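You operate a simulated robot arm through the tools that you are given. There is no shell and no other tool.

The job below is to be done with a simulated robot arm. You get a single attempt, and the scene is never put back.

## Task
Sweep the grit off the soak plate, under the test block too.
Fine: stand the block on the go mat meanwhile, then back on the plate; black brush, grit into the sweep tray, brush back. Set down upright: black brush. What is to be rubbed or washed off counts as gone when no trace of it is left.
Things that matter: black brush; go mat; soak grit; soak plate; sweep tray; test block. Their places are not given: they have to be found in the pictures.

Only the result counts: the job must be done as asked and must still hold three seconds after the hand-in. Knocking over, shifting, dropping, spilling or breaking anything else fails it.

## Robot
A 6-joint arm with a two-finger parallel gripper, fixed in place. Base frame: the origin is at the foot of the arm, x ahead of it, y to its left, z up; the work surface is at about z = 0.86. Lengths are in m, angles in rad, forces in N, time in s.
With the tool pointing down near the work surface it reaches from about 0.28 to 0.68 m from the base axis. Its first joint turns from -2.897 to 2.897 rad. Payload 1.57 kg.
Tool frame: the origin (TCP) lies between the finger pads and is the grasp point; the fingertips stand 0.03 m ahead of it; z points along the fingers, y is the line along which they close. Largest opening 0.11 m; finger width 0.024, thickness 0.012; the body of the gripper, 0.048 by 0.112 m, starts 0.078 m behind the TCP.
Orientation is that of the tool frame in the base frame, as a unit quaternion [x, y, z, w]. With the fingers straight down and closing along the base's y, the tool's x points along the base's -x, its y along +y and its z along -z.

## Interface
- The arm moves only by the tool step_arm. Its argument "deltas" is a list of rows, each an object (a shift or turn left out is 0, a gripper value left out holds the last) with "slide": the shift along the tool's x, y, z in m, a list of three; "rot": the turn, a rotation vector about the tool's x, y, z in rad, a list of three. In form: [{"slide": [tx, ty, tz], "rot": [wx, wy, wz]}, ...]. A call has 1 to 20 rows; each row is the pose to reach, as a shift and turn from the pose commanded when the call began, along the tool's axes at that moment. "grip" is the closure in counts, from 0 (fully open) to 255 (shut), set as the call begins (left out, the last holds). Rows are played at 5 a second. More than 0.05 m and 0.15 rad between two rows, or a gripper value outside its range, and nothing of the call is played. A pose out of reach is approached as far as the arm can. The call stops where the force on the tool passes 40 N (or 10 N more than at its start, if that is more) or the arm is blocked; 0.2 s more then pass. Each finger travels about 0.108 m/s and halts on what it meets, pressing with about 25 N; the grip force reading is that of the motor and also rises with nothing between the fingers. The clock runs only during rows and for 0.2 s after the last one: add rows that repeat a pose to give the fingers time. It gives the time, the measured TCP pose, the force on the tool (base axes), the opening and the grip force at its end, in the units of the frame above (readings bear some noise), with the torque about the TCP (base axes, N m) and any sound that the robot's microphone picked up.
- Cameras (640 x 400 px; columns grow to the right, rows downward): "scene" is fixed at [0.2203, -0.6512, 1.6365]; the picture's right is [0.88, -0.47, 0.00], its down [-0.43, -0.80, -0.42] and it looks along [0.20, 0.37, -0.91] (base axes); focal length 330 px, centre (320, 200). "wrist" rides on the gripper at [0.07, 0.016, -0.141] in the tool frame; the picture's right is [-0.23, 0.97, 0.00], its down [-0.86, -0.20, -0.48] and it looks along [-0.47, -0.11, 0.88] (tool axes); focal length 222 px, centre (320, 200).
- snapshot(camera): a new picture of that camera. It takes no simulated time.
- lift_body(by): slides the trunk up (or, below 0, down) by that many m; the arm rides with it, the base frame stays. It gives what a move gives, with no picture.
- pixel_to_xyz(camera, pixels): for up to 12 pixels [column, row] of the newest picture of that camera ("zoom" is the newest enlarged one), the place [x, y, z] in the base frame of the surface seen there, good to about 0.002 m. It takes no simulated time.
- close_up(camera, box): a new picture of the part [left, top, right, bottom] of that camera's present view, enlarged. It takes no simulated time.
- job_done(): hands the job in; it is judged then, once.

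Open the gripper and draw the arm clear of the work before you hand the job in, unless the task says otherwise.

The tools are called after "Request:" as name(argument=value, ...) on one line, values as JSON. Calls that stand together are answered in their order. step_arm: Moves the arm, as the interface text tells. Its arguments: {"type":"object","properties":{"deltas":{"type":"array","items":{"type":"object","properties":{"slide":{"type":"array","items":{"type":"number"}},"rot":{"type":"array","items":{"type":"number"}}}}},"grip":{"type":"number"}},"required":["deltas"]} The other tools are called the same way: lift_body (by) slides the trunk up or down; snapshot (camera) takes a picture; pixel_to_xyz (camera, pixels) gives the place of the surface under pixels of a picture; close_up (camera, box) takes an enlarged picture of a part of a camera's view; job_done () hands the job in.

At the start:

```text
time_s: 0.0
position: [0.3043, -0.285, 1.1382]
tool_rot: [0.0, 1.0, 0.0, 0.0]
force: [1.0, 0.3, -0.7]
torque: [0.05, 0.0, 0.05]
grip_width: 0.11
grasp_force: 0.1
trunk travel left (down, up): [-0.25, 0.34]
```

scene: 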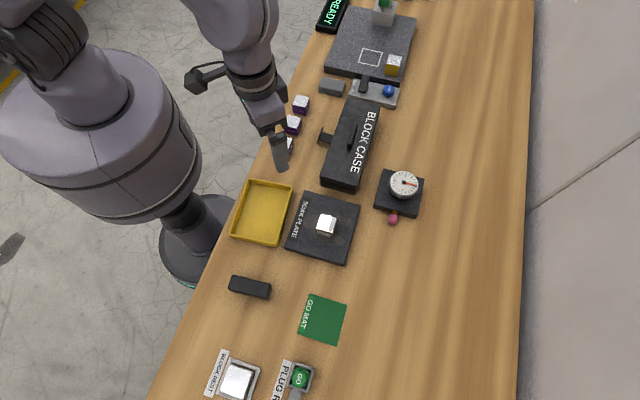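
wrist: 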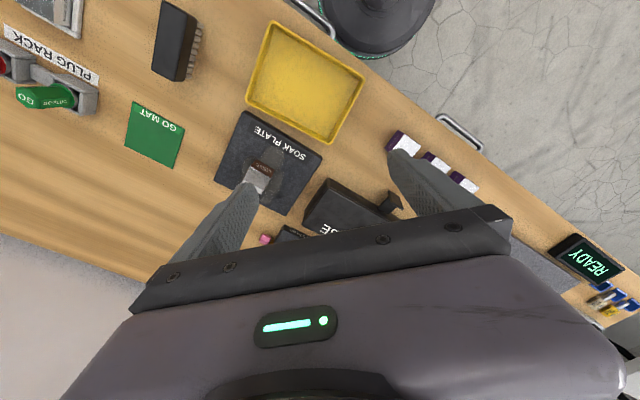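

The scene picture shows the soak plate near (322,228) with the block at (326,224), the yellow tray at (261,212), the brush at (250,287) and the go mat at (323,319). I take enlarged pictures to see the details.

Request:
close_up(camera="scene", box=[220, 160, 380, 260])

Request:
close_up(camera="scene", box=[200, 250, 360, 350])

Request:
close_up(camera="wrist", box=[100, 0, 420, 200])

Request:
pixel_to_xyz(camera="scene", pixels=[[326, 219], [305, 193], [360, 205], [345, 264], [286, 248], [240, 182], [291, 186], [276, 245], [232, 236], [262, 212], [323, 319], [250, 282]])

```text
4.00 times, centred on (300, 210) of scene
```

zoom: 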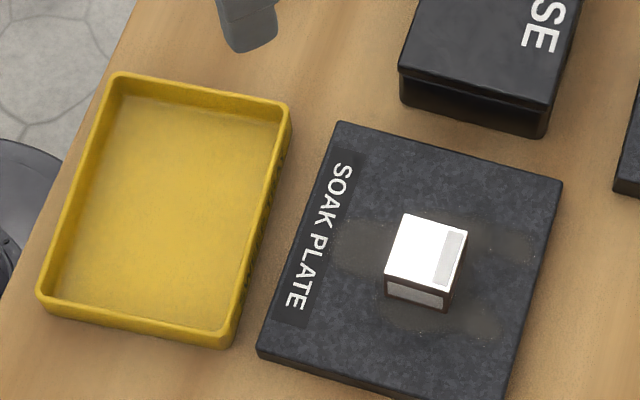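

```text
4.00 times, centred on (280, 300) of scene
```

zoom: 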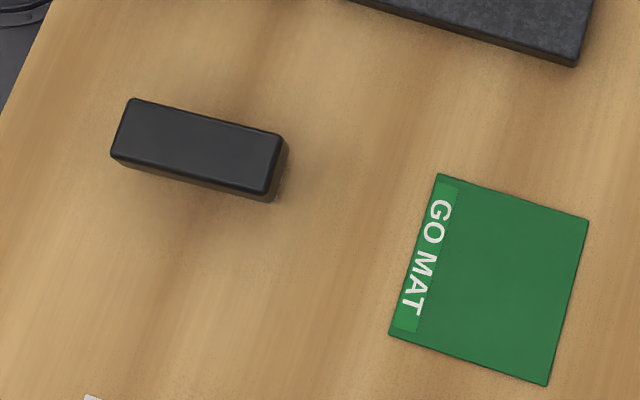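

```text
2.00 times, centred on (260, 100) of wrist
```

zoom: 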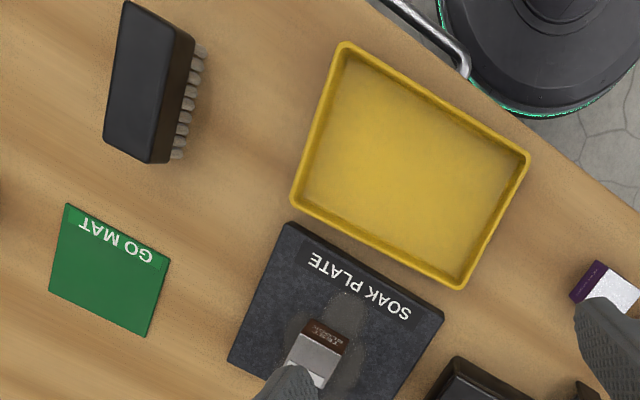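

```text
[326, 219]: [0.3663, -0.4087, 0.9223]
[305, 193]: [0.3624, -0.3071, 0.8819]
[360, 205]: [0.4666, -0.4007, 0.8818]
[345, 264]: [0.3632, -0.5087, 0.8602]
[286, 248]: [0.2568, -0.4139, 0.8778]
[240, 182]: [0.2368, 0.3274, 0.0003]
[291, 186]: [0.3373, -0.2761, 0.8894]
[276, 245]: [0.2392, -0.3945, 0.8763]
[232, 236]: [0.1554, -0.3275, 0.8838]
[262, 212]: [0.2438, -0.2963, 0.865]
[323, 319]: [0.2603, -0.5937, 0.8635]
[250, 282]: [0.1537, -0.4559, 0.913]
```

The plate shows faint smudges of grit around the block. I magnify the plate and read its corners, block and grit extent.

Request:
close_up(camera="scene", box=[280, 185, 368, 240])

Request:
close_up(camera="scene", box=[280, 215, 368, 270])

Request:
close_up(camera="scene", box=[220, 160, 380, 260])

Request:
pixel_to_xyz(camera="zoom", pixels=[[342, 126], [558, 184], [500, 392], [262, 346], [404, 216], [464, 234], [446, 294], [390, 276], [335, 250], [530, 242], [490, 330], [390, 310]])

Request:
pixel_to_xyz(camera="zoom", pixels=[[118, 74], [288, 104], [228, 342], [42, 298], [125, 100], [268, 120], [220, 322], [66, 288], [360, 180], [306, 300]])

```text
7.27 times, centred on (324, 212) of scene
```

zoom: 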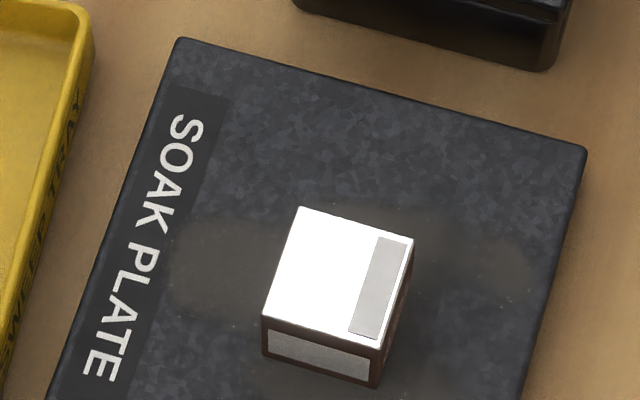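

```text
7.27 times, centred on (324, 242) of scene
```

zoom: 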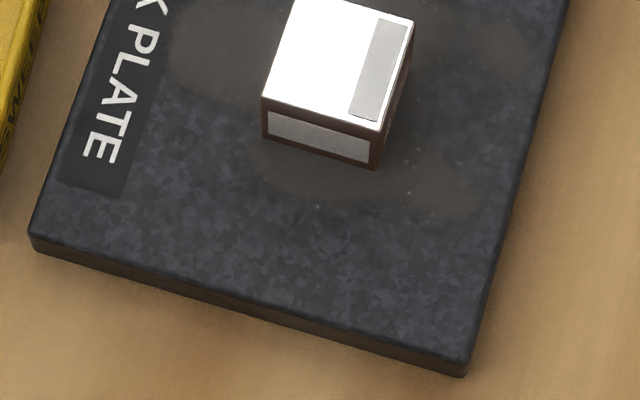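

```text
4.00 times, centred on (300, 210) of scene
```

zoom: 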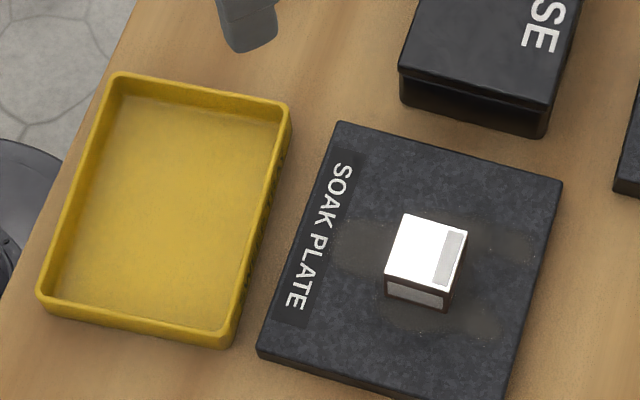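

```text
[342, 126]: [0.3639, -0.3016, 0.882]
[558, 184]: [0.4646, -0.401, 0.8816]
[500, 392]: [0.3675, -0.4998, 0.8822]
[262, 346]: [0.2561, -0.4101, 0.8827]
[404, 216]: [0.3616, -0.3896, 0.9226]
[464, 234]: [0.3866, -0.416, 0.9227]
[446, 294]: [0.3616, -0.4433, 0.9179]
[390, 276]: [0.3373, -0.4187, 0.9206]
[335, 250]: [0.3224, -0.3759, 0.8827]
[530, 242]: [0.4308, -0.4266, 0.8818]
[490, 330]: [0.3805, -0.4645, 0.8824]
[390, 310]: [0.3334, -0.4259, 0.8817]
```

```text
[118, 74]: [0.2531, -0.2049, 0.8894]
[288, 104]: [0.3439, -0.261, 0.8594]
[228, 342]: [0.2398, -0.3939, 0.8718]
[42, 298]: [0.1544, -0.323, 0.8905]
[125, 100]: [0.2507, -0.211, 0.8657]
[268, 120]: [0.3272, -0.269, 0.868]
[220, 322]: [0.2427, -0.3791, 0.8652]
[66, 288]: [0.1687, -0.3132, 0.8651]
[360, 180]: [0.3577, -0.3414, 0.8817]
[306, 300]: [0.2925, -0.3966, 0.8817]
```

The plate's top is at z≈0.882, edges lie along about ±45°; the block is ~0.036 wide, top at 0.922, centred near (0.362,-0.417). Now I measure brush and go mat.

Request:
close_up(camera="scene", box=[200, 250, 360, 350])

Request:
pixel_to_xyz(camera="zoom", pixels=[[134, 102], [282, 138], [264, 190], [114, 154], [438, 176], [586, 221], [546, 384], [390, 334], [200, 145], [273, 199], [180, 182], [490, 280]])

Request:
close_up(camera="wrist", box=[130, 0, 226, 60])

Request:
pixel_to_xyz(camera="wrist", pixels=[[165, 2], [195, 19], [178, 80], [153, 70], [198, 30], [187, 77], [201, 25], [190, 77], [194, 48], [190, 48]])

```text
4.00 times, centred on (280, 300) of scene
```

zoom: 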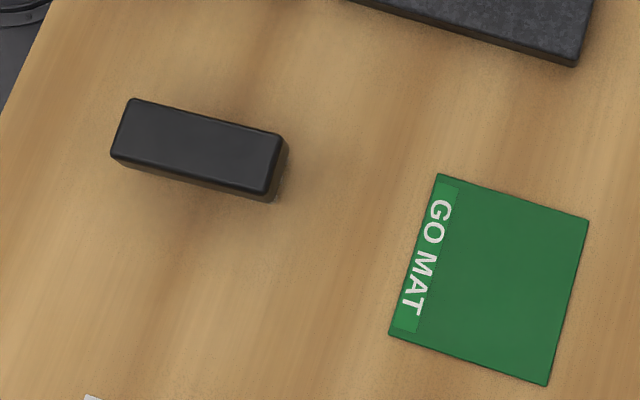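

```text
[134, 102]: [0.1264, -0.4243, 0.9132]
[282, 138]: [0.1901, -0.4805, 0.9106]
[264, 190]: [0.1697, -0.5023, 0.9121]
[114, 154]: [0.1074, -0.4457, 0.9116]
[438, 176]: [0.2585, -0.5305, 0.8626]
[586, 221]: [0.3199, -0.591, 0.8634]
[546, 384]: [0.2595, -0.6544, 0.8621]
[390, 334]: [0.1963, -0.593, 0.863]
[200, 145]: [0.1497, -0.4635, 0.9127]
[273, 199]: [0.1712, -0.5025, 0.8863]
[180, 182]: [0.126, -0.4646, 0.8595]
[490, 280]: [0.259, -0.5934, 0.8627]
```

```text
6.67 times, centred on (178, 30) of wrist
```

zoom: 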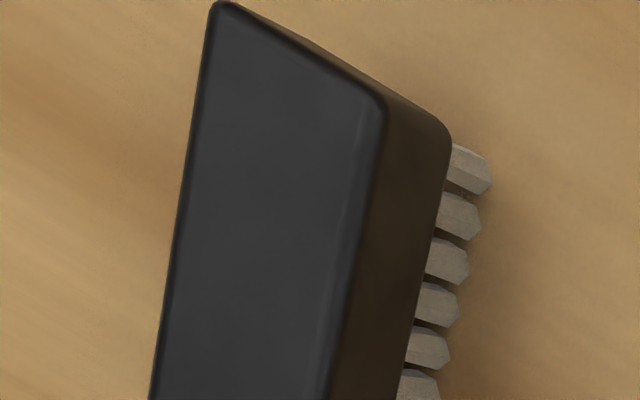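

```text
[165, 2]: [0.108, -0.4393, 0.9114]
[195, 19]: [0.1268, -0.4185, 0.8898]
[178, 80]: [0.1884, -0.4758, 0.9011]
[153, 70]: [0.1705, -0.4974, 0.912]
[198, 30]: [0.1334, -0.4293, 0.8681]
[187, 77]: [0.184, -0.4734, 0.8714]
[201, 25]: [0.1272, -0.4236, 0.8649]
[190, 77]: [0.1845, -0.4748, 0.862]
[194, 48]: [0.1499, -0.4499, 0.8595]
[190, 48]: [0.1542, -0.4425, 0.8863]
```

Brush: about 0.087 x 0.03, upright on its bristles, centred at (0.148,-0.463), long axis ≈ -42°; mat centred at (0.259,-0.592). I move above the block, turning the gripper 45° so the fingers close along the block's sides.

Request:
step_arm(deltas=[{"slide": [-0.0097, -0.022, 0.022], "rot": [0, 0, 0.131]}, {"slide": [-0.0193, -0.044, 0.044], "rot": [0, 0, 0.262]}, {"slide": [-0.029, -0.066, 0.066], "rot": [0, 0, 0.393]}, {"slide": [-0.0387, -0.088, 0.088], "rot": [0, 0, 0.524]}, {"slide": [-0.0483, -0.11, 0.11], "rot": [0, 0, 0.654]}, {"slide": [-0.058, -0.1318, 0.13], "rot": [0, 0, 0.785]}, {"slide": [-0.058, -0.1318, 0.13], "rot": [0, 0, 0.785]}], grip=0)

Request:
snapshot(camera="wrist")

Request:
snapshot(camera="scene")

```text
time_s: 1.6
position: [0.3631, -0.4196, 1.0097]
tool_rot: [0.383, 0.924, 0.0, 0.0]
force: [0.1, -0.7, -0.1]
torque: [0.0, 0.0, 0.04]
grip_width: 0.1101
grasp_force: 0.1
trunk travel left (down, up): [-0.25, 0.34]
```

```text
taken
```

wrist: 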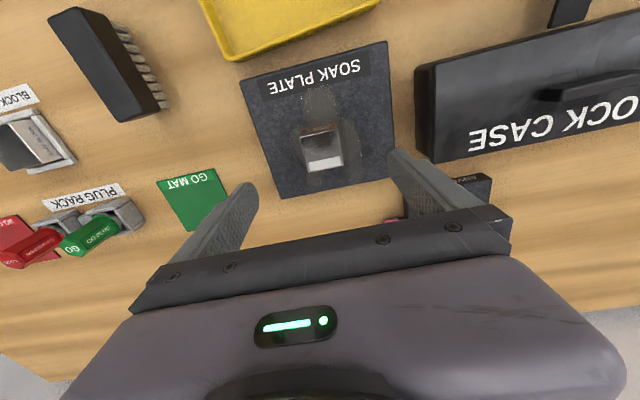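

```text
taken
```

scene: 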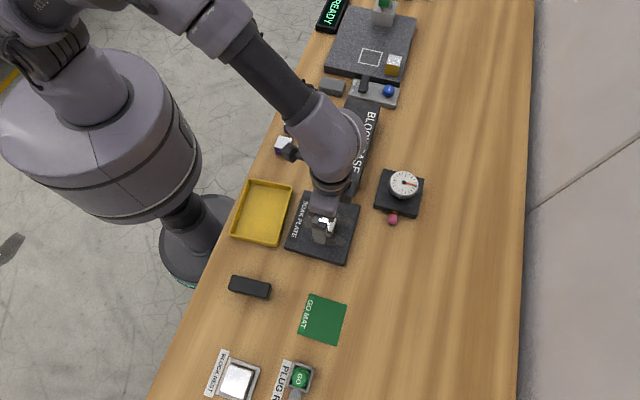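

The gripper is above the block at (0.363,-0.4196). I magnify the wrist view of the block and the grit around (325,150).

Request:
close_up(camera="wrist", box=[232, 60, 408, 170])

Request:
pixel_to_xyz(camera="wrist", pixels=[[302, 132], [336, 127], [306, 170], [342, 166], [325, 152], [306, 158], [340, 153]])

```text
3.64 times, centred on (320, 115) of wrist
```

zoom: 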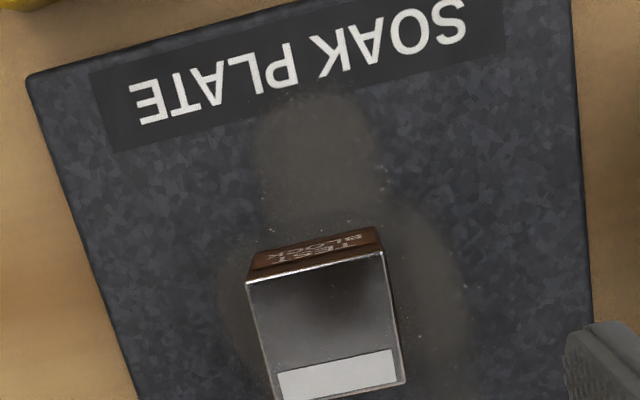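

```text
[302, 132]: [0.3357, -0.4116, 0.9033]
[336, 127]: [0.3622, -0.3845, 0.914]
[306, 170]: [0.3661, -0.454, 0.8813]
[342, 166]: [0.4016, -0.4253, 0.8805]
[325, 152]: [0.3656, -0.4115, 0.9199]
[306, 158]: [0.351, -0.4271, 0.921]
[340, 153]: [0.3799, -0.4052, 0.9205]
```

The block is centred within a few mm of the TCP. I descend to about z=0.917, fingers staying open.

Request:
step_arm(deltas=[{"slide": [0.001, 0, 0.03]}, {"slide": [0.001, 0, 0.06]}, {"slide": [0.001, 0, 0.08]}, {"slide": [0.001, 0, 0.091]}, {"slide": [0.001, 0, 0.091]}])

Request:
snapshot(camera="wrist")

```text
time_s: 2.8
position: [0.3619, -0.4159, 0.9167]
tool_rot: [0.383, 0.924, 0.0, 0.0]
force: [0.3, 0.7, 0.0]
torque: [-0.01, -0.02, -0.03]
grip_width: 0.1099
grasp_force: 0.0
trunk travel left (down, up): [-0.25, 0.34]
```

```text
taken
```

wrist: 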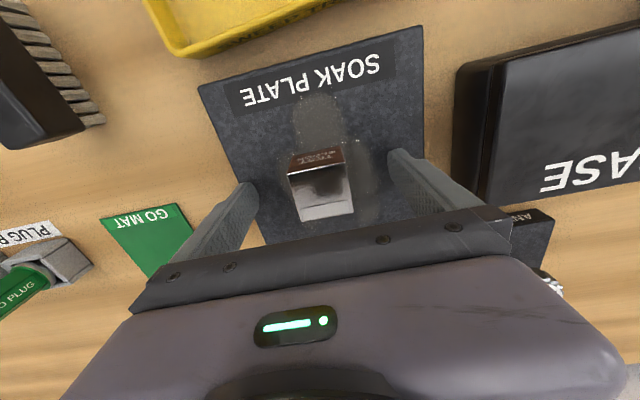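

TCP is centred over the block between both fingers. I close the fingers on it, with repeated rows for time.

Request:
step_arm(deltas=[{"slide": [0, 0, 0]}, {"slide": [0, 0, 0]}, {"slide": [0, 0, 0]}, {"slide": [0, 0, 0]}, {"slide": [0, 0, 0]}], grip=200)

```text
time_s: 4.0
position: [0.3635, -0.4163, 0.9186]
tool_rot: [0.383, 0.924, 0.0, 0.0]
force: [0.3, 0.1, 0.9]
torque: [0.01, 0.11, -0.05]
grip_width: 0.0398
grasp_force: 25.2
trunk travel left (down, up): [-0.25, 0.34]
```

The fingers hold the block at 0.0398 m with 25 N. I lift it straight up 0.08 m.

Request:
step_arm(deltas=[{"slide": [0, 0, -0.01]}, {"slide": [0, 0, -0.03]}, {"slide": [0, 0, -0.055]}, {"slide": [0, 0, -0.08]}, {"slide": [0, 0, -0.08]}])

Request:
snapshot(camera="wrist")

Request:
close_up(camera="scene", box=[220, 160, 380, 260])

```text
time_s: 5.2
position: [0.362, -0.4157, 0.9979]
tool_rot: [0.383, 0.924, 0.0, 0.0]
force: [-0.3, -0.1, -5.4]
torque: [-0.02, 0.01, -0.01]
grip_width: 0.04
grasp_force: 25.0
trunk travel left (down, up): [-0.25, 0.34]
```

```text
taken
```

wrist: 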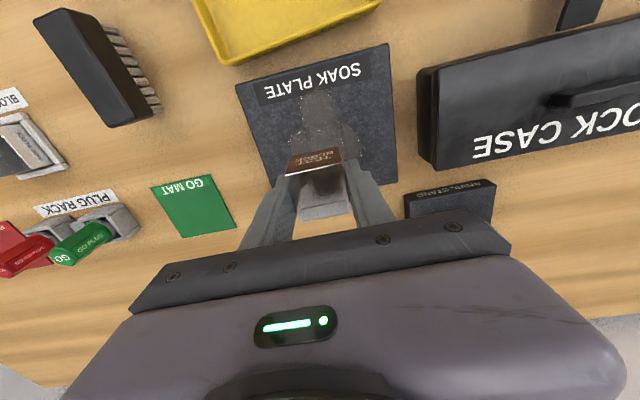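

```text
4.00 times, centred on (300, 210) of scene
```

zoom: 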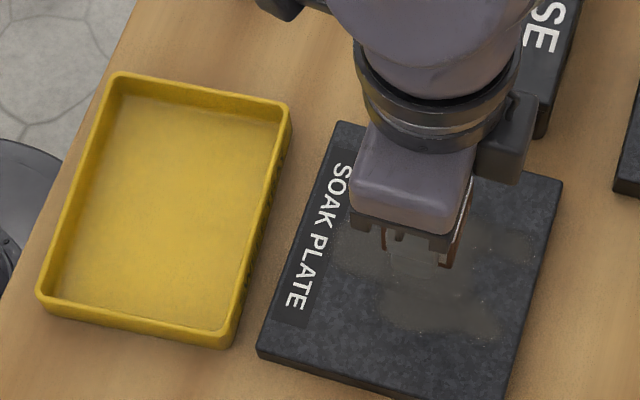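

The block (about 5.4 N) hangs firmly; grit shows where it stood too. I carry it level to above the go mat.

Request:
step_arm(deltas=[{"slide": [-0.0086, -0.0328, 0]}, {"slide": [-0.0173, -0.0656, 0]}, {"slide": [-0.0259, -0.0984, 0]}, {"slide": [-0.0345, -0.1313, 0]}, {"slide": [-0.0432, -0.1641, 0]}, {"slide": [-0.0518, -0.1969, 0]}, {"slide": [-0.0518, -0.1969, 0]}, {"slide": [-0.0518, -0.1969, 0]}])

Request:
snapshot(camera="wrist")

Request:
snapshot(camera="scene")

```text
time_s: 7.0
position: [0.2607, -0.5934, 0.9966]
tool_rot: [0.383, 0.924, 0.0, 0.0]
force: [0.4, -0.2, -4.9]
torque: [0.01, 0.0, 0.04]
grip_width: 0.0401
grasp_force: 25.1
trunk travel left (down, up): [-0.25, 0.34]
```

```text
taken
```

wrist: 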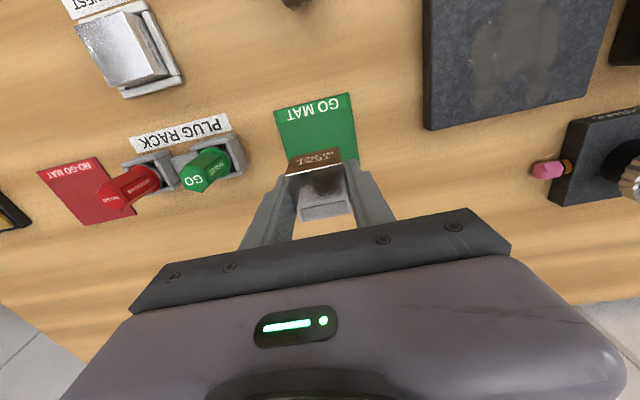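

```text
taken
```

scene: 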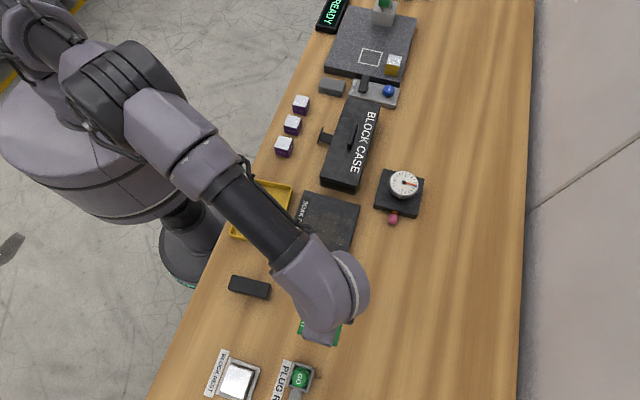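

The block is over the mat. I check how near the plug rack is to the fingers before opening there.

Request:
pixel_to_xyz(camera="wrist", pixels=[[240, 150], [230, 165], [207, 160], [245, 175], [355, 148], [280, 115], [350, 100], [320, 140]])

Request:
step_arm(deltas=[{"slide": [0, 0, 0.03]}, {"slide": [0, 0, 0.06]}, {"slide": [0, 0, 0.08]}, {"slide": [0, 0, 0.09]}, {"slide": [0, 0, 0.095]}, {"slide": [0, 0, 0.095]}])

```text
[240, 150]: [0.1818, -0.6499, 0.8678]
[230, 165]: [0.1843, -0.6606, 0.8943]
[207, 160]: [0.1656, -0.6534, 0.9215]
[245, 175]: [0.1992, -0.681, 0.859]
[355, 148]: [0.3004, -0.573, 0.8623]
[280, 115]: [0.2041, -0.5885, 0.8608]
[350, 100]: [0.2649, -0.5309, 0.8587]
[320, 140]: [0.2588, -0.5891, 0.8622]
```

```text
time_s: 8.4
position: [0.2606, -0.5924, 0.9025]
tool_rot: [0.382, 0.924, 0.0, -0.001]
force: [0.0, 0.7, -5.0]
torque: [-0.02, 0.01, -0.01]
grip_width: 0.0401
grasp_force: 24.9
trunk travel left (down, up): [-0.25, 0.34]
```

Still hanging 5 N, some 3–4 mm above the mat; the rack is clear of the fingers. I lower in millimetre steps to contact.

Request:
step_arm(deltas=[{"slide": [0, 0, 0.002]}, {"slide": [0, 0, 0.003]}, {"slide": [0, 0, 0.004]}, {"slide": [0, 0, 0.004]}])

```text
time_s: 9.4
position: [0.2602, -0.5922, 0.8988]
tool_rot: [0.384, 0.924, -0.001, 0.0]
force: [1.8, 0.9, 3.5]
torque: [0.23, -0.04, -0.05]
grip_width: 0.04
grasp_force: 25.4
trunk travel left (down, up): [-0.25, 0.34]
```

The force has swung from -5 to +3.5 N: the block rests on the mat. I open the fingers part-way.

Request:
step_arm(deltas=[{"slide": [0, 0, 0]}, {"slide": [0, 0, 0]}, {"slide": [0, 0, 0]}], grip=90)

Request:
step_arm(deltas=[{"slide": [0, 0, -0.03]}, {"slide": [0, 0, -0.07]}, {"slide": [0, 0, -0.11]}, {"slide": [0, 0, -0.14]}, {"slide": [0, 0, -0.14]}])

Request:
snapshot(camera="wrist")

```text
time_s: 10.2
position: [0.2589, -0.5917, 0.8985]
tool_rot: [0.383, 0.924, 0.0, 0.0]
force: [-0.8, -0.4, -0.1]
torque: [0.0, 0.01, 0.0]
grip_width: 0.0715
grasp_force: 0.1
trunk travel left (down, up): [-0.25, 0.34]
```

```text
time_s: 11.4
position: [0.2563, -0.5925, 1.0387]
tool_rot: [0.383, 0.924, 0.0, 0.0]
force: [-1.0, 0.3, -0.2]
torque: [-0.02, 0.01, 0.02]
grip_width: 0.0712
grasp_force: 0.1
trunk travel left (down, up): [-0.25, 0.34]
```

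```text
taken
```

wrist: 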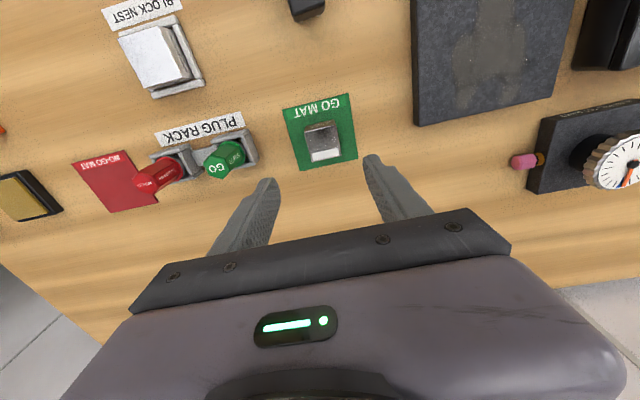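

The block stands squarely on the go mat at (322,140). Next I go over the brush, turning 3° to match its long axis, at a safe height.

Request:
step_arm(deltas=[{"slide": [0.034, 0.0026, 0], "rot": [0, 0, -0.026]}, {"slide": [0.0677, 0.0052, 0], "rot": [0, 0, -0.052]}, {"slide": [0.1016, 0.0077, 0], "rot": [0, 0, -0.052]}, {"slide": [0.1354, 0.0103, 0], "rot": [0, 0, -0.052]}, {"slide": [0.1693, 0.0129, 0], "rot": [0, 0, -0.052]}, {"slide": [0.1693, 0.0129, 0.02], "rot": [0, 0, -0.052]}, {"slide": [0.1693, 0.0129, 0.02], "rot": [0, 0, -0.052]}])

Request:
snapshot(camera="wrist")

Request:
close_up(camera="scene", box=[220, 160, 380, 260])

```text
time_s: 13.0
position: [0.1486, -0.4632, 1.0189]
tool_rot: [0.359, 0.933, 0.0, 0.0]
force: [0.8, -0.8, 1.0]
torque: [0.02, 0.0, -0.01]
grip_width: 0.0713
grasp_force: 0.0
trunk travel left (down, up): [-0.25, 0.34]
```

```text
taken
```

wrist: 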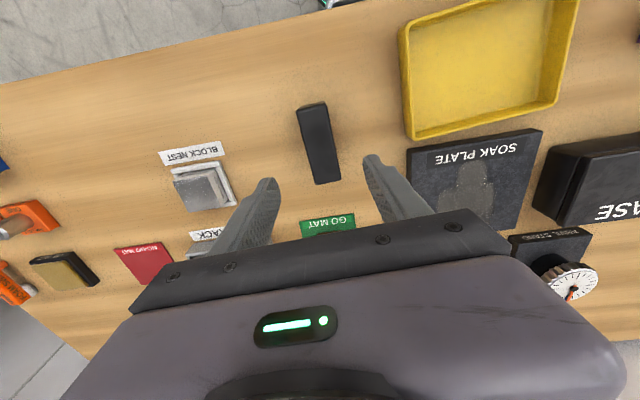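

```text
4.00 times, centred on (300, 210) of scene
```

zoom: 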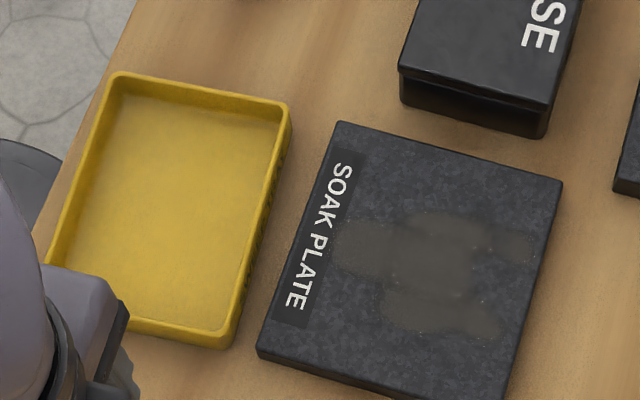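

The grit patch is now fully visible on the plate. I read its outline and the brush corners in the magnified views.

Request:
pixel_to_xyz(camera="zoom", pixels=[[332, 245], [360, 278], [384, 318], [440, 338], [500, 338], [535, 245], [475, 215], [420, 212], [350, 218], [500, 320]])

Request:
close_up(camera="wrist", box=[240, 80, 400, 180])

Request:
pixel_to_xyz(camera="wrist", pixels=[[298, 108], [326, 103], [340, 180], [315, 184], [319, 145], [308, 150], [329, 146]])

```text
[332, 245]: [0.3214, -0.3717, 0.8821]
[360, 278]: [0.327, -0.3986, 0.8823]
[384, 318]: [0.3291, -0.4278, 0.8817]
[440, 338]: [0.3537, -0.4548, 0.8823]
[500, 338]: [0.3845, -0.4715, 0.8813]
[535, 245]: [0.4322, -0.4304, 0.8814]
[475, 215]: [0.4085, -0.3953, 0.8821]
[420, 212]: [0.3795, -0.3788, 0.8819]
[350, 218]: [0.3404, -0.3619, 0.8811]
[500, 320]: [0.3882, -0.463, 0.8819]
```

```text
4.00 times, centred on (320, 130) of wrist
```

zoom: 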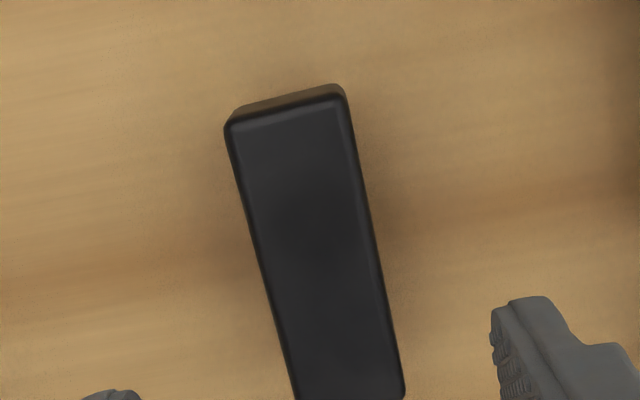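

```text
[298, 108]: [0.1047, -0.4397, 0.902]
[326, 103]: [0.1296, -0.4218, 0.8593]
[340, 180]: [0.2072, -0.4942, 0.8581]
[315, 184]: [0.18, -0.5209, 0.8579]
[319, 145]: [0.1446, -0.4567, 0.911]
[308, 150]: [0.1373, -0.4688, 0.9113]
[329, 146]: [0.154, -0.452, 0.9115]
```

The brush sits squarely between the fingers. I descend to z≈0.911, so the fingertips embrace the brush body above the bristles.

Request:
step_arm(deltas=[{"slide": [0, 0, 0.03]}, {"slide": [0, 0, 0.06]}, {"slide": [0, 0, 0.09]}, {"slide": [0, 0, 0.107]}, {"slide": [0, 0, 0.107]}])

Request:
snapshot(camera="wrist")

```text
time_s: 14.2
position: [0.1494, -0.4646, 0.9111]
tool_rot: [0.358, 0.934, 0.0, 0.0]
force: [1.0, -0.8, -0.2]
torque: [-0.01, -0.01, 0.0]
grip_width: 0.0714
grasp_force: 0.0
trunk travel left (down, up): [-0.25, 0.34]
```

```text
taken
```

wrist: 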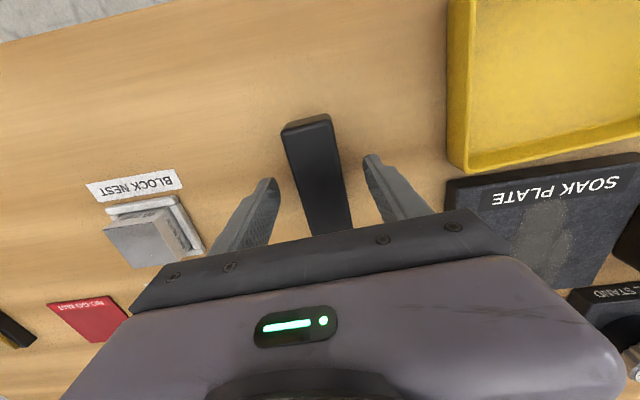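

The brush lies between the fingers, aligned. I close on it.

Request:
step_arm(deltas=[{"slide": [0, 0, 0]}, {"slide": [0, 0, 0]}, {"slide": [0, 0, 0]}, {"slide": [0, 0, 0]}], grip=230)

Request:
snapshot(camera="wrist")

```text
time_s: 15.2
position: [0.1479, -0.464, 0.9107]
tool_rot: [0.358, 0.934, -0.001, 0.0]
force: [0.1, -0.2, 0.1]
torque: [-0.01, -0.04, 0.0]
grip_width: 0.0333
grasp_force: 24.9
trunk travel left (down, up): [-0.25, 0.34]
```

```text
taken
```

wrist: 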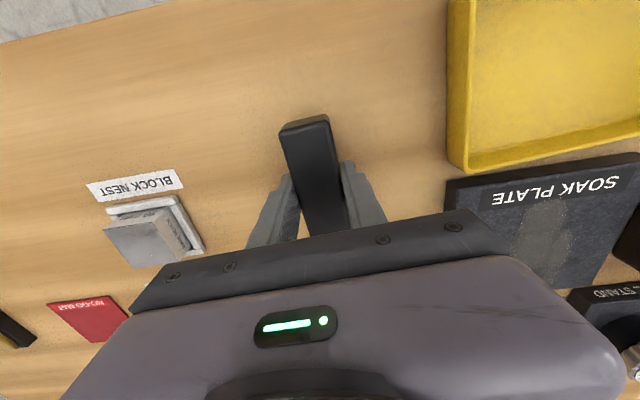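

Gripped at 0.0333 m with 25 N. I lift the brush 0.1 m and look.

Request:
step_arm(deltas=[{"slide": [0, 0, -0.02]}, {"slide": [0, 0, -0.06]}, {"slide": [0, 0, -0.1]}, {"slide": [0, 0, -0.1]}])

Request:
snapshot(camera="wrist")

Request:
close_up(camera="scene", box=[180, 210, 340, 310])

```text
time_s: 16.2
position: [0.148, -0.4629, 1.0137]
tool_rot: [0.358, 0.934, -0.001, -0.001]
force: [-0.1, 0.2, -0.8]
torque: [-0.01, 0.0, 0.01]
grip_width: 0.033
grasp_force: 25.4
trunk travel left (down, up): [-0.25, 0.34]
```

```text
taken
```

wrist: 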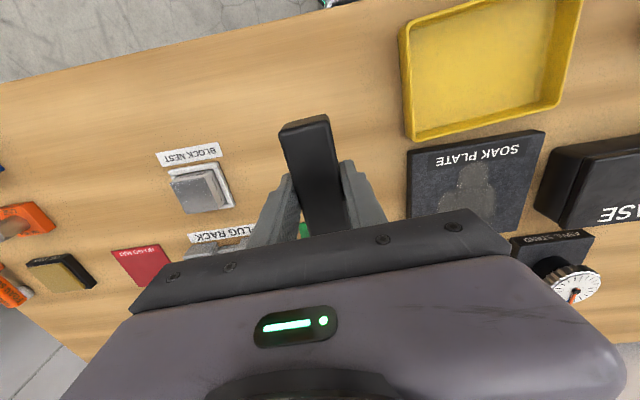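

```text
4.00 times, centred on (260, 260) of scene
```

zoom: 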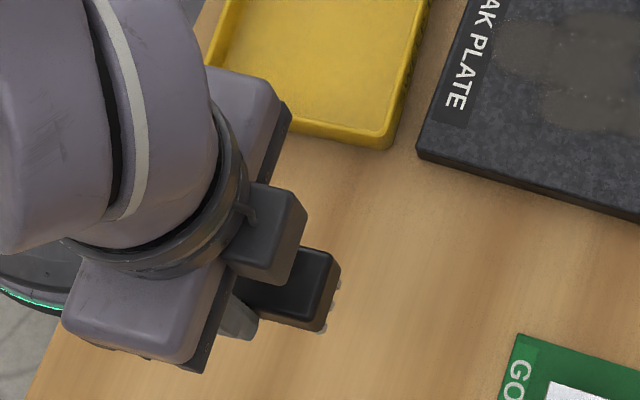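

The brush hangs level. Before swinging to the plate I check the neighbours: gauge stand and block case.

Request:
snapshot(camera="scene")

Request:
pixel_to_xyz(camera="scene", pixels=[[392, 219], [404, 184], [378, 196], [376, 208], [358, 178], [322, 184], [340, 170], [388, 186], [391, 214]])

```text
taken
```

scene: 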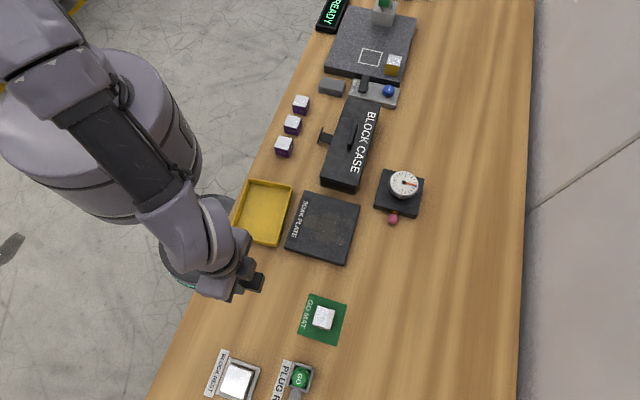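

```text
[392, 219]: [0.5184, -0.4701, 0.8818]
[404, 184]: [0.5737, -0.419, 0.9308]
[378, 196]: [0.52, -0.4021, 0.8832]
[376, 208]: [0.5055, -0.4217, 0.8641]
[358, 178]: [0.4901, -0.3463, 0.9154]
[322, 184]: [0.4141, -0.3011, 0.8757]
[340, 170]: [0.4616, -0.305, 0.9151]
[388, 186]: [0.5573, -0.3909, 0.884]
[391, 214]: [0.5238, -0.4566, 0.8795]
```

Gauge stand (u side beyond 0.655) and block case are clear of the planned sweep. I swing the brush over the far edge of the plate, turning it 87° so its long side faces the tray.

Request:
step_arm(deltas=[{"slide": [-0.0167, 0.0166, 0], "rot": [0, 0, -0.138]}, {"slide": [-0.0333, 0.0333, 0], "rot": [0, 0, -0.276]}, {"slide": [-0.05, 0.0499, 0], "rot": [0, 0, -0.414]}, {"slide": [-0.0666, 0.0666, 0], "rot": [0, 0, -0.552]}, {"slide": [-0.0833, 0.0832, 0], "rot": [0, 0, -0.69]}, {"slide": [-0.0999, 0.0999, 0], "rot": [0, 0, -0.828]}, {"slide": [-0.1166, 0.1165, 0], "rot": [0, 0, -0.966]}, {"slide": [-0.1332, 0.1332, 0], "rot": [0, 0, -1.104]}, {"slide": [-0.1499, 0.1498, 0], "rot": [0, 0, -1.242]}, {"slide": [-0.1665, 0.1665, 0.01], "rot": [0, 0, -1.38]}, {"slide": [-0.1832, 0.1831, 0.03], "rot": [0, 0, -1.518]}, {"slide": [-0.1832, 0.1831, 0.041], "rot": [0, 0, -1.518]}, {"slide": [-0.1832, 0.1831, 0.041], "rot": [0, 0, -1.518]}])

Request:
snapshot(camera="wrist")

Request:
snapshot(camera="scene")

```text
time_s: 19.0
position: [0.4085, -0.4504, 0.9691]
tool_rot: [-0.382, 0.924, 0.0, 0.0]
force: [-0.2, -0.1, -0.2]
torque: [-0.02, 0.0, 0.03]
grip_width: 0.0332
grasp_force: 24.9
trunk travel left (down, up): [-0.25, 0.34]
```

```text
taken
```

wrist: 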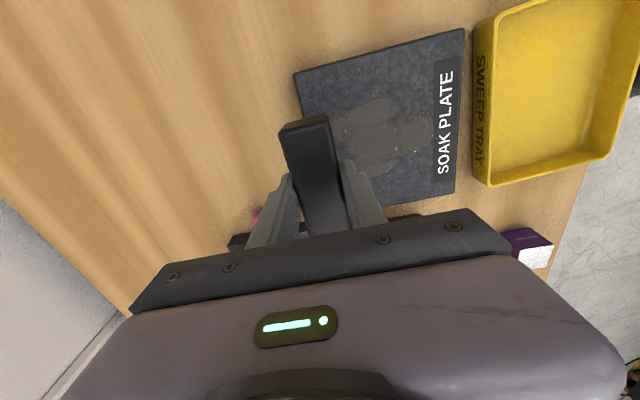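

```text
taken
```

scene: 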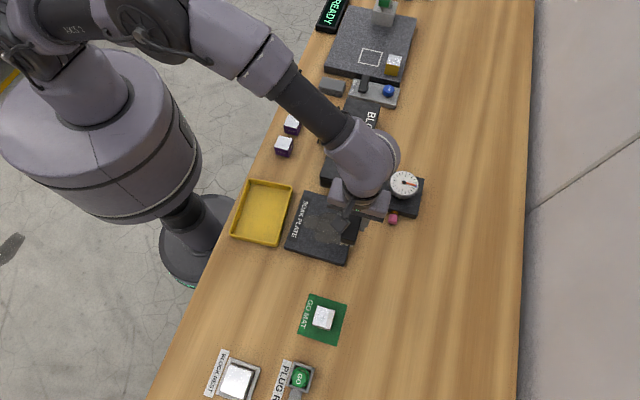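

The brush is above the far edge of the plate, its long side parallel to the plate edge. I shift 6 mm outward and lower until nearly touching.

Request:
step_arm(deltas=[{"slide": [0, -0.006, 0.012]}, {"slide": [0, -0.006, 0.024]}, {"slide": [0, -0.006, 0.032]}, {"slide": [0, -0.006, 0.034]}, {"slide": [0, -0.006, 0.034]}])

Request:
close_up(camera="wrist", box=[240, 20, 480, 220])

```text
time_s: 20.2
position: [0.4136, -0.4554, 0.936]
tool_rot: [-0.383, 0.924, 0.001, 0.0]
force: [-0.2, 0.0, -1.3]
torque: [-0.02, 0.02, -0.02]
grip_width: 0.033
grasp_force: 25.2
trunk travel left (down, up): [-0.25, 0.34]
```

```text
2.00 times, centred on (360, 120) of wrist
```

zoom: 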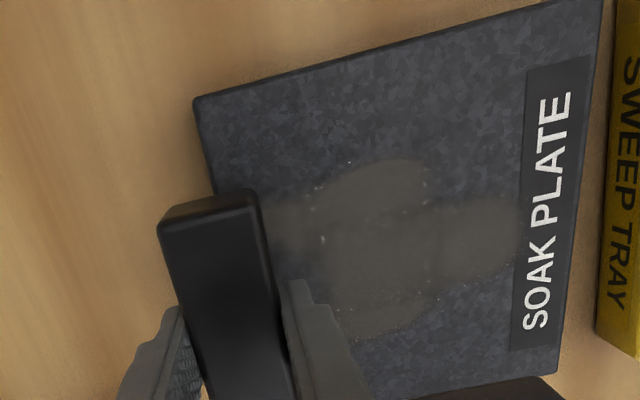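

No contact yet at z≈0.936. I lower in half-millimetre steps and watch the force.

Request:
step_arm(deltas=[{"slide": [0, 0, 0.001]}, {"slide": [0, 0, 0.002]}, {"slide": [0, 0, 0.0025]}, {"slide": [0, 0, 0.0025]}])

```text
time_s: 21.2
position: [0.413, -0.4552, 0.933]
tool_rot: [-0.383, 0.924, 0.0, 0.0]
force: [0.1, 0.8, -1.2]
torque: [-0.01, 0.01, 0.01]
grip_width: 0.0335
grasp_force: 25.5
trunk travel left (down, up): [-0.25, 0.34]
```

Request:
step_arm(deltas=[{"slide": [0, 0, 0.001]}, {"slide": [0, 0, 0.001]}, {"slide": [0, 0, 0.001]}])

```text
time_s: 22.0
position: [0.4127, -0.4552, 0.9322]
tool_rot: [-0.382, 0.924, -0.001, 0.001]
force: [4.7, -0.8, 10.8]
torque: [0.12, -0.2, -0.05]
grip_width: 0.0333
grasp_force: 25.1
trunk travel left (down, up): [-0.25, 0.34]
```

Contact: 10.8 N upward at z≈0.932. I back off half a millimetre and sweep the first 5 cm toward the tray (+tool y), then look at what the grit does.

Request:
step_arm(deltas=[{"slide": [0, 0, -0.0005]}, {"slide": [0, 0.01, -0.0005]}, {"slide": [0, 0.02, -0.0005]}, {"slide": [0, 0.03, -0.0005]}, {"slide": [0, 0.04, -0.0005]}, {"slide": [0, 0.05, -0.0005]}])

Request:
close_up(camera="wrist", box=[240, 20, 480, 220])

Request:
close_up(camera="scene", box=[220, 160, 380, 260])

```text
time_s: 23.4
position: [0.376, -0.4175, 0.9327]
tool_rot: [-0.382, 0.924, -0.001, 0.0]
force: [2.6, -3.9, 15.9]
torque: [-0.21, 0.05, 0.05]
grip_width: 0.0331
grasp_force: 25.2
trunk travel left (down, up): [-0.25, 0.34]
```

```text
2.00 times, centred on (360, 120) of wrist
```

zoom: 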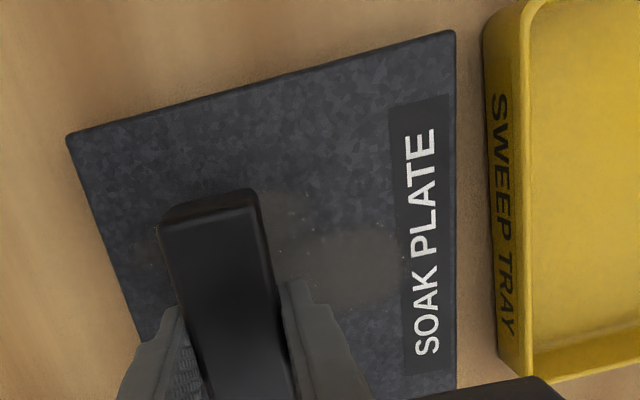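

```text
4.00 times, centred on (300, 210) of scene
```

zoom: 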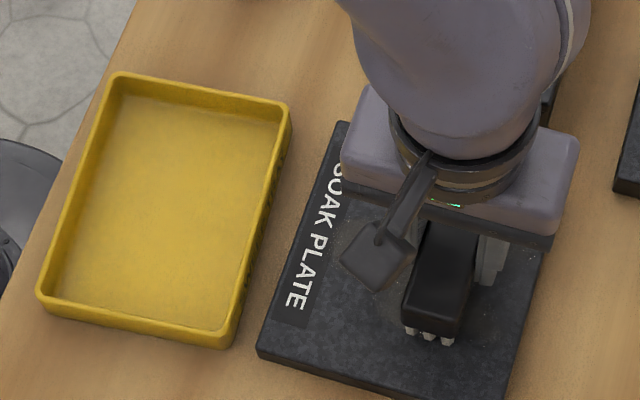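

The brush clears the grit behind it with ~16 N press; the plate has not moved. I magnify to see whether grit piles ahead of or behind the brush.

Request:
close_up(camera="wrist", box=[270, 80, 462, 200])

Request:
close_up(camera="scene", box=[284, 188, 364, 268])

```text
3.33 times, centred on (366, 140) of wrist
```

zoom: 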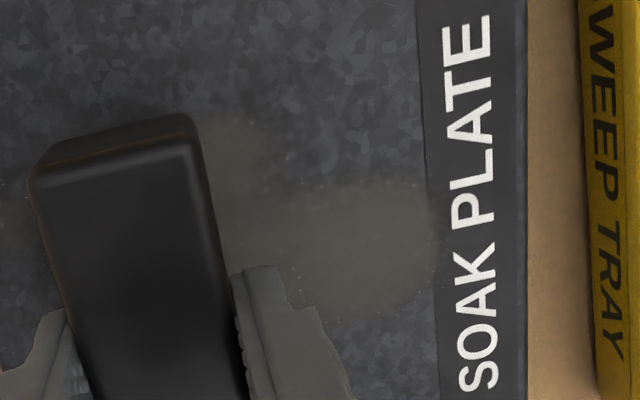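

```text
5.00 times, centred on (324, 228) of scene
```

zoom: 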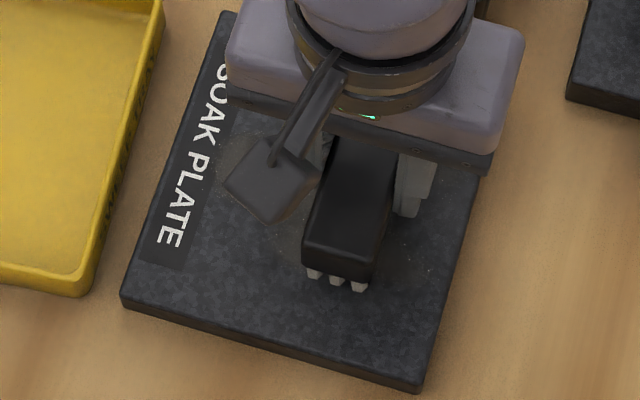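

Grit ahead remains a flat patch with no visible heap. I continue the stroke nearly to the tray-side edge of the plate and look again.

Request:
step_arm(deltas=[{"slide": [0, 0.01, -0.0003]}, {"slide": [0, 0.02, -0.0003]}, {"slide": [0, 0.03, -0.0003]}, {"slide": [0, 0.04, -0.0003]}, {"slide": [0, 0.05, -0.0003]}, {"slide": [0, 0.06, -0.0003]}, {"slide": [0, 0.07, -0.0003]}])

Request:
close_up(camera="wrist", box=[160, 50, 480, 250])

Request:
close_up(camera="scene", box=[220, 160, 380, 260])

```text
time_s: 25.0
position: [0.3278, -0.3696, 0.933]
tool_rot: [-0.381, 0.924, 0.0, 0.001]
force: [-0.3, -0.2, 5.2]
torque: [-0.03, 0.07, 0.02]
grip_width: 0.0332
grasp_force: 24.3
trunk travel left (down, up): [-0.25, 0.34]
```

```text
2.00 times, centred on (320, 150) of wrist
```

zoom: 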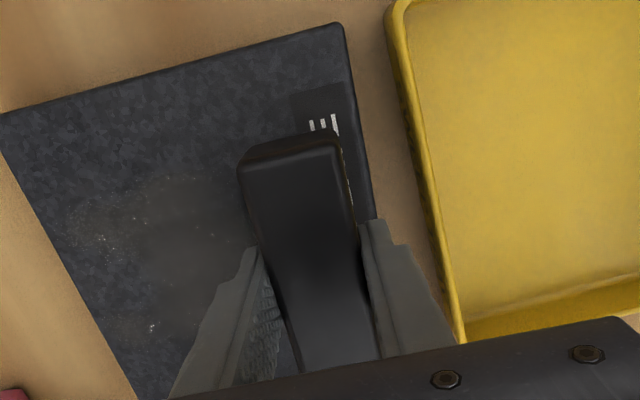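

```text
4.00 times, centred on (300, 210) of scene
```

zoom: 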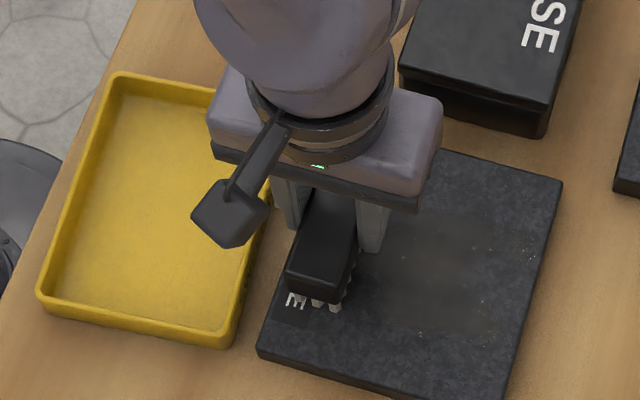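

The first stroke thinned the grit: a faint film remains behind the brush, so several passes will be needed. I lift the brush 3.5 cm and look at the plate and at the bristles.

Request:
step_arm(deltas=[{"slide": [0, 0, -0.015]}, {"slide": [0, 0, -0.035]}, {"slide": [0, 0.03, -0.035]}, {"slide": [0, 0.06, -0.035]}, {"slide": [0, 0.09, -0.035]}, {"slide": [0, 0.09, -0.035]}])

Request:
snapshot(camera="wrist")

Request:
close_up(camera="scene", box=[220, 160, 380, 260])

```text
time_s: 26.4
position: [0.2616, -0.3056, 0.968]
tool_rot: [-0.382, 0.924, 0.0, 0.0]
force: [0.6, -0.2, -1.1]
torque: [0.01, 0.0, 0.03]
grip_width: 0.0332
grasp_force: 24.6
trunk travel left (down, up): [-0.25, 0.34]
```

```text
taken
```

wrist: 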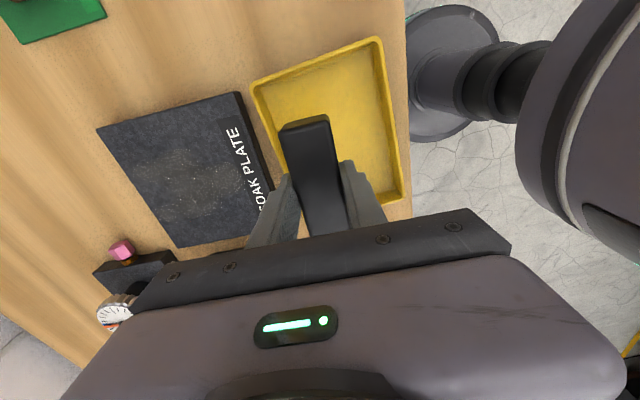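

```text
4.00 times, centred on (300, 210) of scene
```

zoom: 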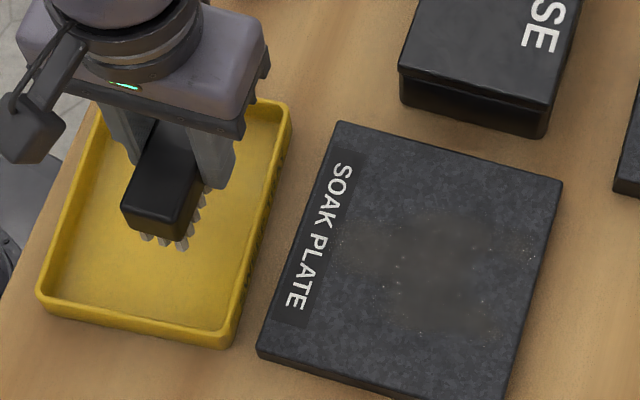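

Film and specks remain on the plate, with nothing spilled in the gap; the brush seems to carry the grit. I centre over the tray and lower the bristles to its floor to rub the grit off there.

Request:
step_arm(deltas=[{"slide": [0.002, 0.02, 0]}, {"slide": [0.002, 0.02, 0.02]}, {"slide": [0.002, 0.02, 0.04]}, {"slide": [0.002, 0.02, 0.048]}, {"slide": [0.002, 0.02, 0.048]}])

Request:
step_arm(deltas=[{"slide": [0, 0, 0.001]}, {"slide": [0, 0, 0.002]}, {"slide": [0, 0, 0.003]}, {"slide": [0, 0, 0.003]}])

```text
time_s: 27.6
position: [0.2482, -0.2945, 0.921]
tool_rot: [-0.383, 0.924, 0.0, -0.001]
force: [-0.4, -0.1, -1.0]
torque: [-0.01, -0.01, 0.03]
grip_width: 0.0332
grasp_force: 25.0
trunk travel left (down, up): [-0.25, 0.34]
```

```text
time_s: 28.6
position: [0.2467, -0.2936, 0.9182]
tool_rot: [-0.382, 0.924, 0.0, 0.0]
force: [0.6, 0.5, -0.6]
torque: [0.0, -0.01, -0.02]
grip_width: 0.0333
grasp_force: 25.3
trunk travel left (down, up): [-0.25, 0.34]
```

Not yet touching at z≈0.918. I lower another 1–2 mm to touch the tray floor, watching force.

Request:
step_arm(deltas=[{"slide": [0, 0, 0.001]}, {"slide": [0, 0, 0.0015]}, {"slide": [0, 0, 0.0015]}])

```text
time_s: 29.4
position: [0.2484, -0.2929, 0.9152]
tool_rot: [-0.382, 0.924, 0.001, -0.001]
force: [-0.2, 0.3, -1.0]
torque: [0.0, -0.02, -0.03]
grip_width: 0.033
grasp_force: 25.1
trunk travel left (down, up): [-0.25, 0.34]
```

Still hanging freely at z≈0.915; I go on down by half-millimetre steps.

Request:
step_arm(deltas=[{"slide": [0, 0, 0.0005]}, {"slide": [0, 0, 0.001]}, {"slide": [0, 0, 0.001]}])

```text
time_s: 30.2
position: [0.2486, -0.293, 0.9149]
tool_rot: [-0.382, 0.924, -0.001, 0.0]
force: [3.9, -0.3, 17.9]
torque: [0.01, -0.11, -0.01]
grip_width: 0.0332
grasp_force: 24.7
trunk travel left (down, up): [-0.25, 0.34]
```

The bristles press on the tray floor (18 N). I lift lightly by 1 cm and look at whether grit was left in the tray.

Request:
step_arm(deltas=[{"slide": [0, 0, -0.01]}, {"slide": [0, 0, -0.04]}, {"slide": [0.03, 0.0, -0.06]}, {"slide": [0.03, 0, -0.06]}])

Request:
close_up(camera="scene", box=[220, 160, 380, 260])

Request:
close_up(camera="wrist", box=[80, 20, 420, 232])

```text
time_s: 31.2
position: [0.2279, -0.3134, 0.9741]
tool_rot: [-0.383, 0.924, 0.0, 0.0]
force: [0.1, 0.2, -1.1]
torque: [0.03, 0.0, 0.01]
grip_width: 0.0331
grasp_force: 24.7
trunk travel left (down, up): [-0.25, 0.34]
```

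```text
4.00 times, centred on (300, 210) of scene
```

zoom: 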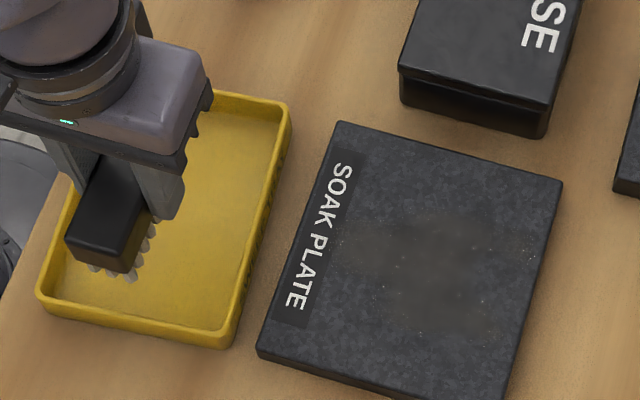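

```text
1.88 times, centred on (250, 126) of wrist
```

zoom: 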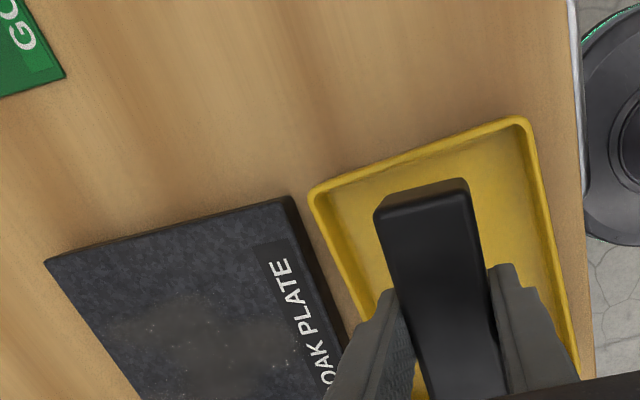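

The tray has not moved and shows no visible grit, and a film and specks remain on the plate. I go back over the far edge for a second pass, shifted along the plate to catch gaps between tufts.

Request:
step_arm(deltas=[{"slide": [-0.004, -0.046, 0]}, {"slide": [-0.008, -0.092, 0]}, {"slide": [-0.012, -0.138, 0]}, {"slide": [-0.017, -0.184, 0]}, {"slide": [-0.017, -0.23, 0]}, {"slide": [-0.017, -0.23, 0.02]}, {"slide": [-0.017, -0.23, 0.038]}, {"slide": [-0.017, -0.23, 0.0405]}, {"slide": [-0.017, -0.23, 0.0405]}])

Request:
close_up(camera="wrist", box=[240, 20, 480, 220])

```text
time_s: 33.2
position: [0.4021, -0.4646, 0.9325]
tool_rot: [-0.382, 0.924, 0.0, 0.0]
force: [0.7, 0.9, -0.6]
torque: [-0.01, 0.02, -0.01]
grip_width: 0.0333
grasp_force: 24.8
trunk travel left (down, up): [-0.25, 0.34]
```

```text
2.00 times, centred on (360, 120) of wrist
```

zoom: 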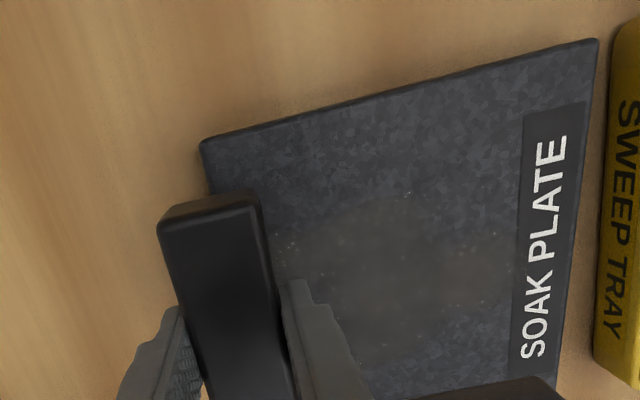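

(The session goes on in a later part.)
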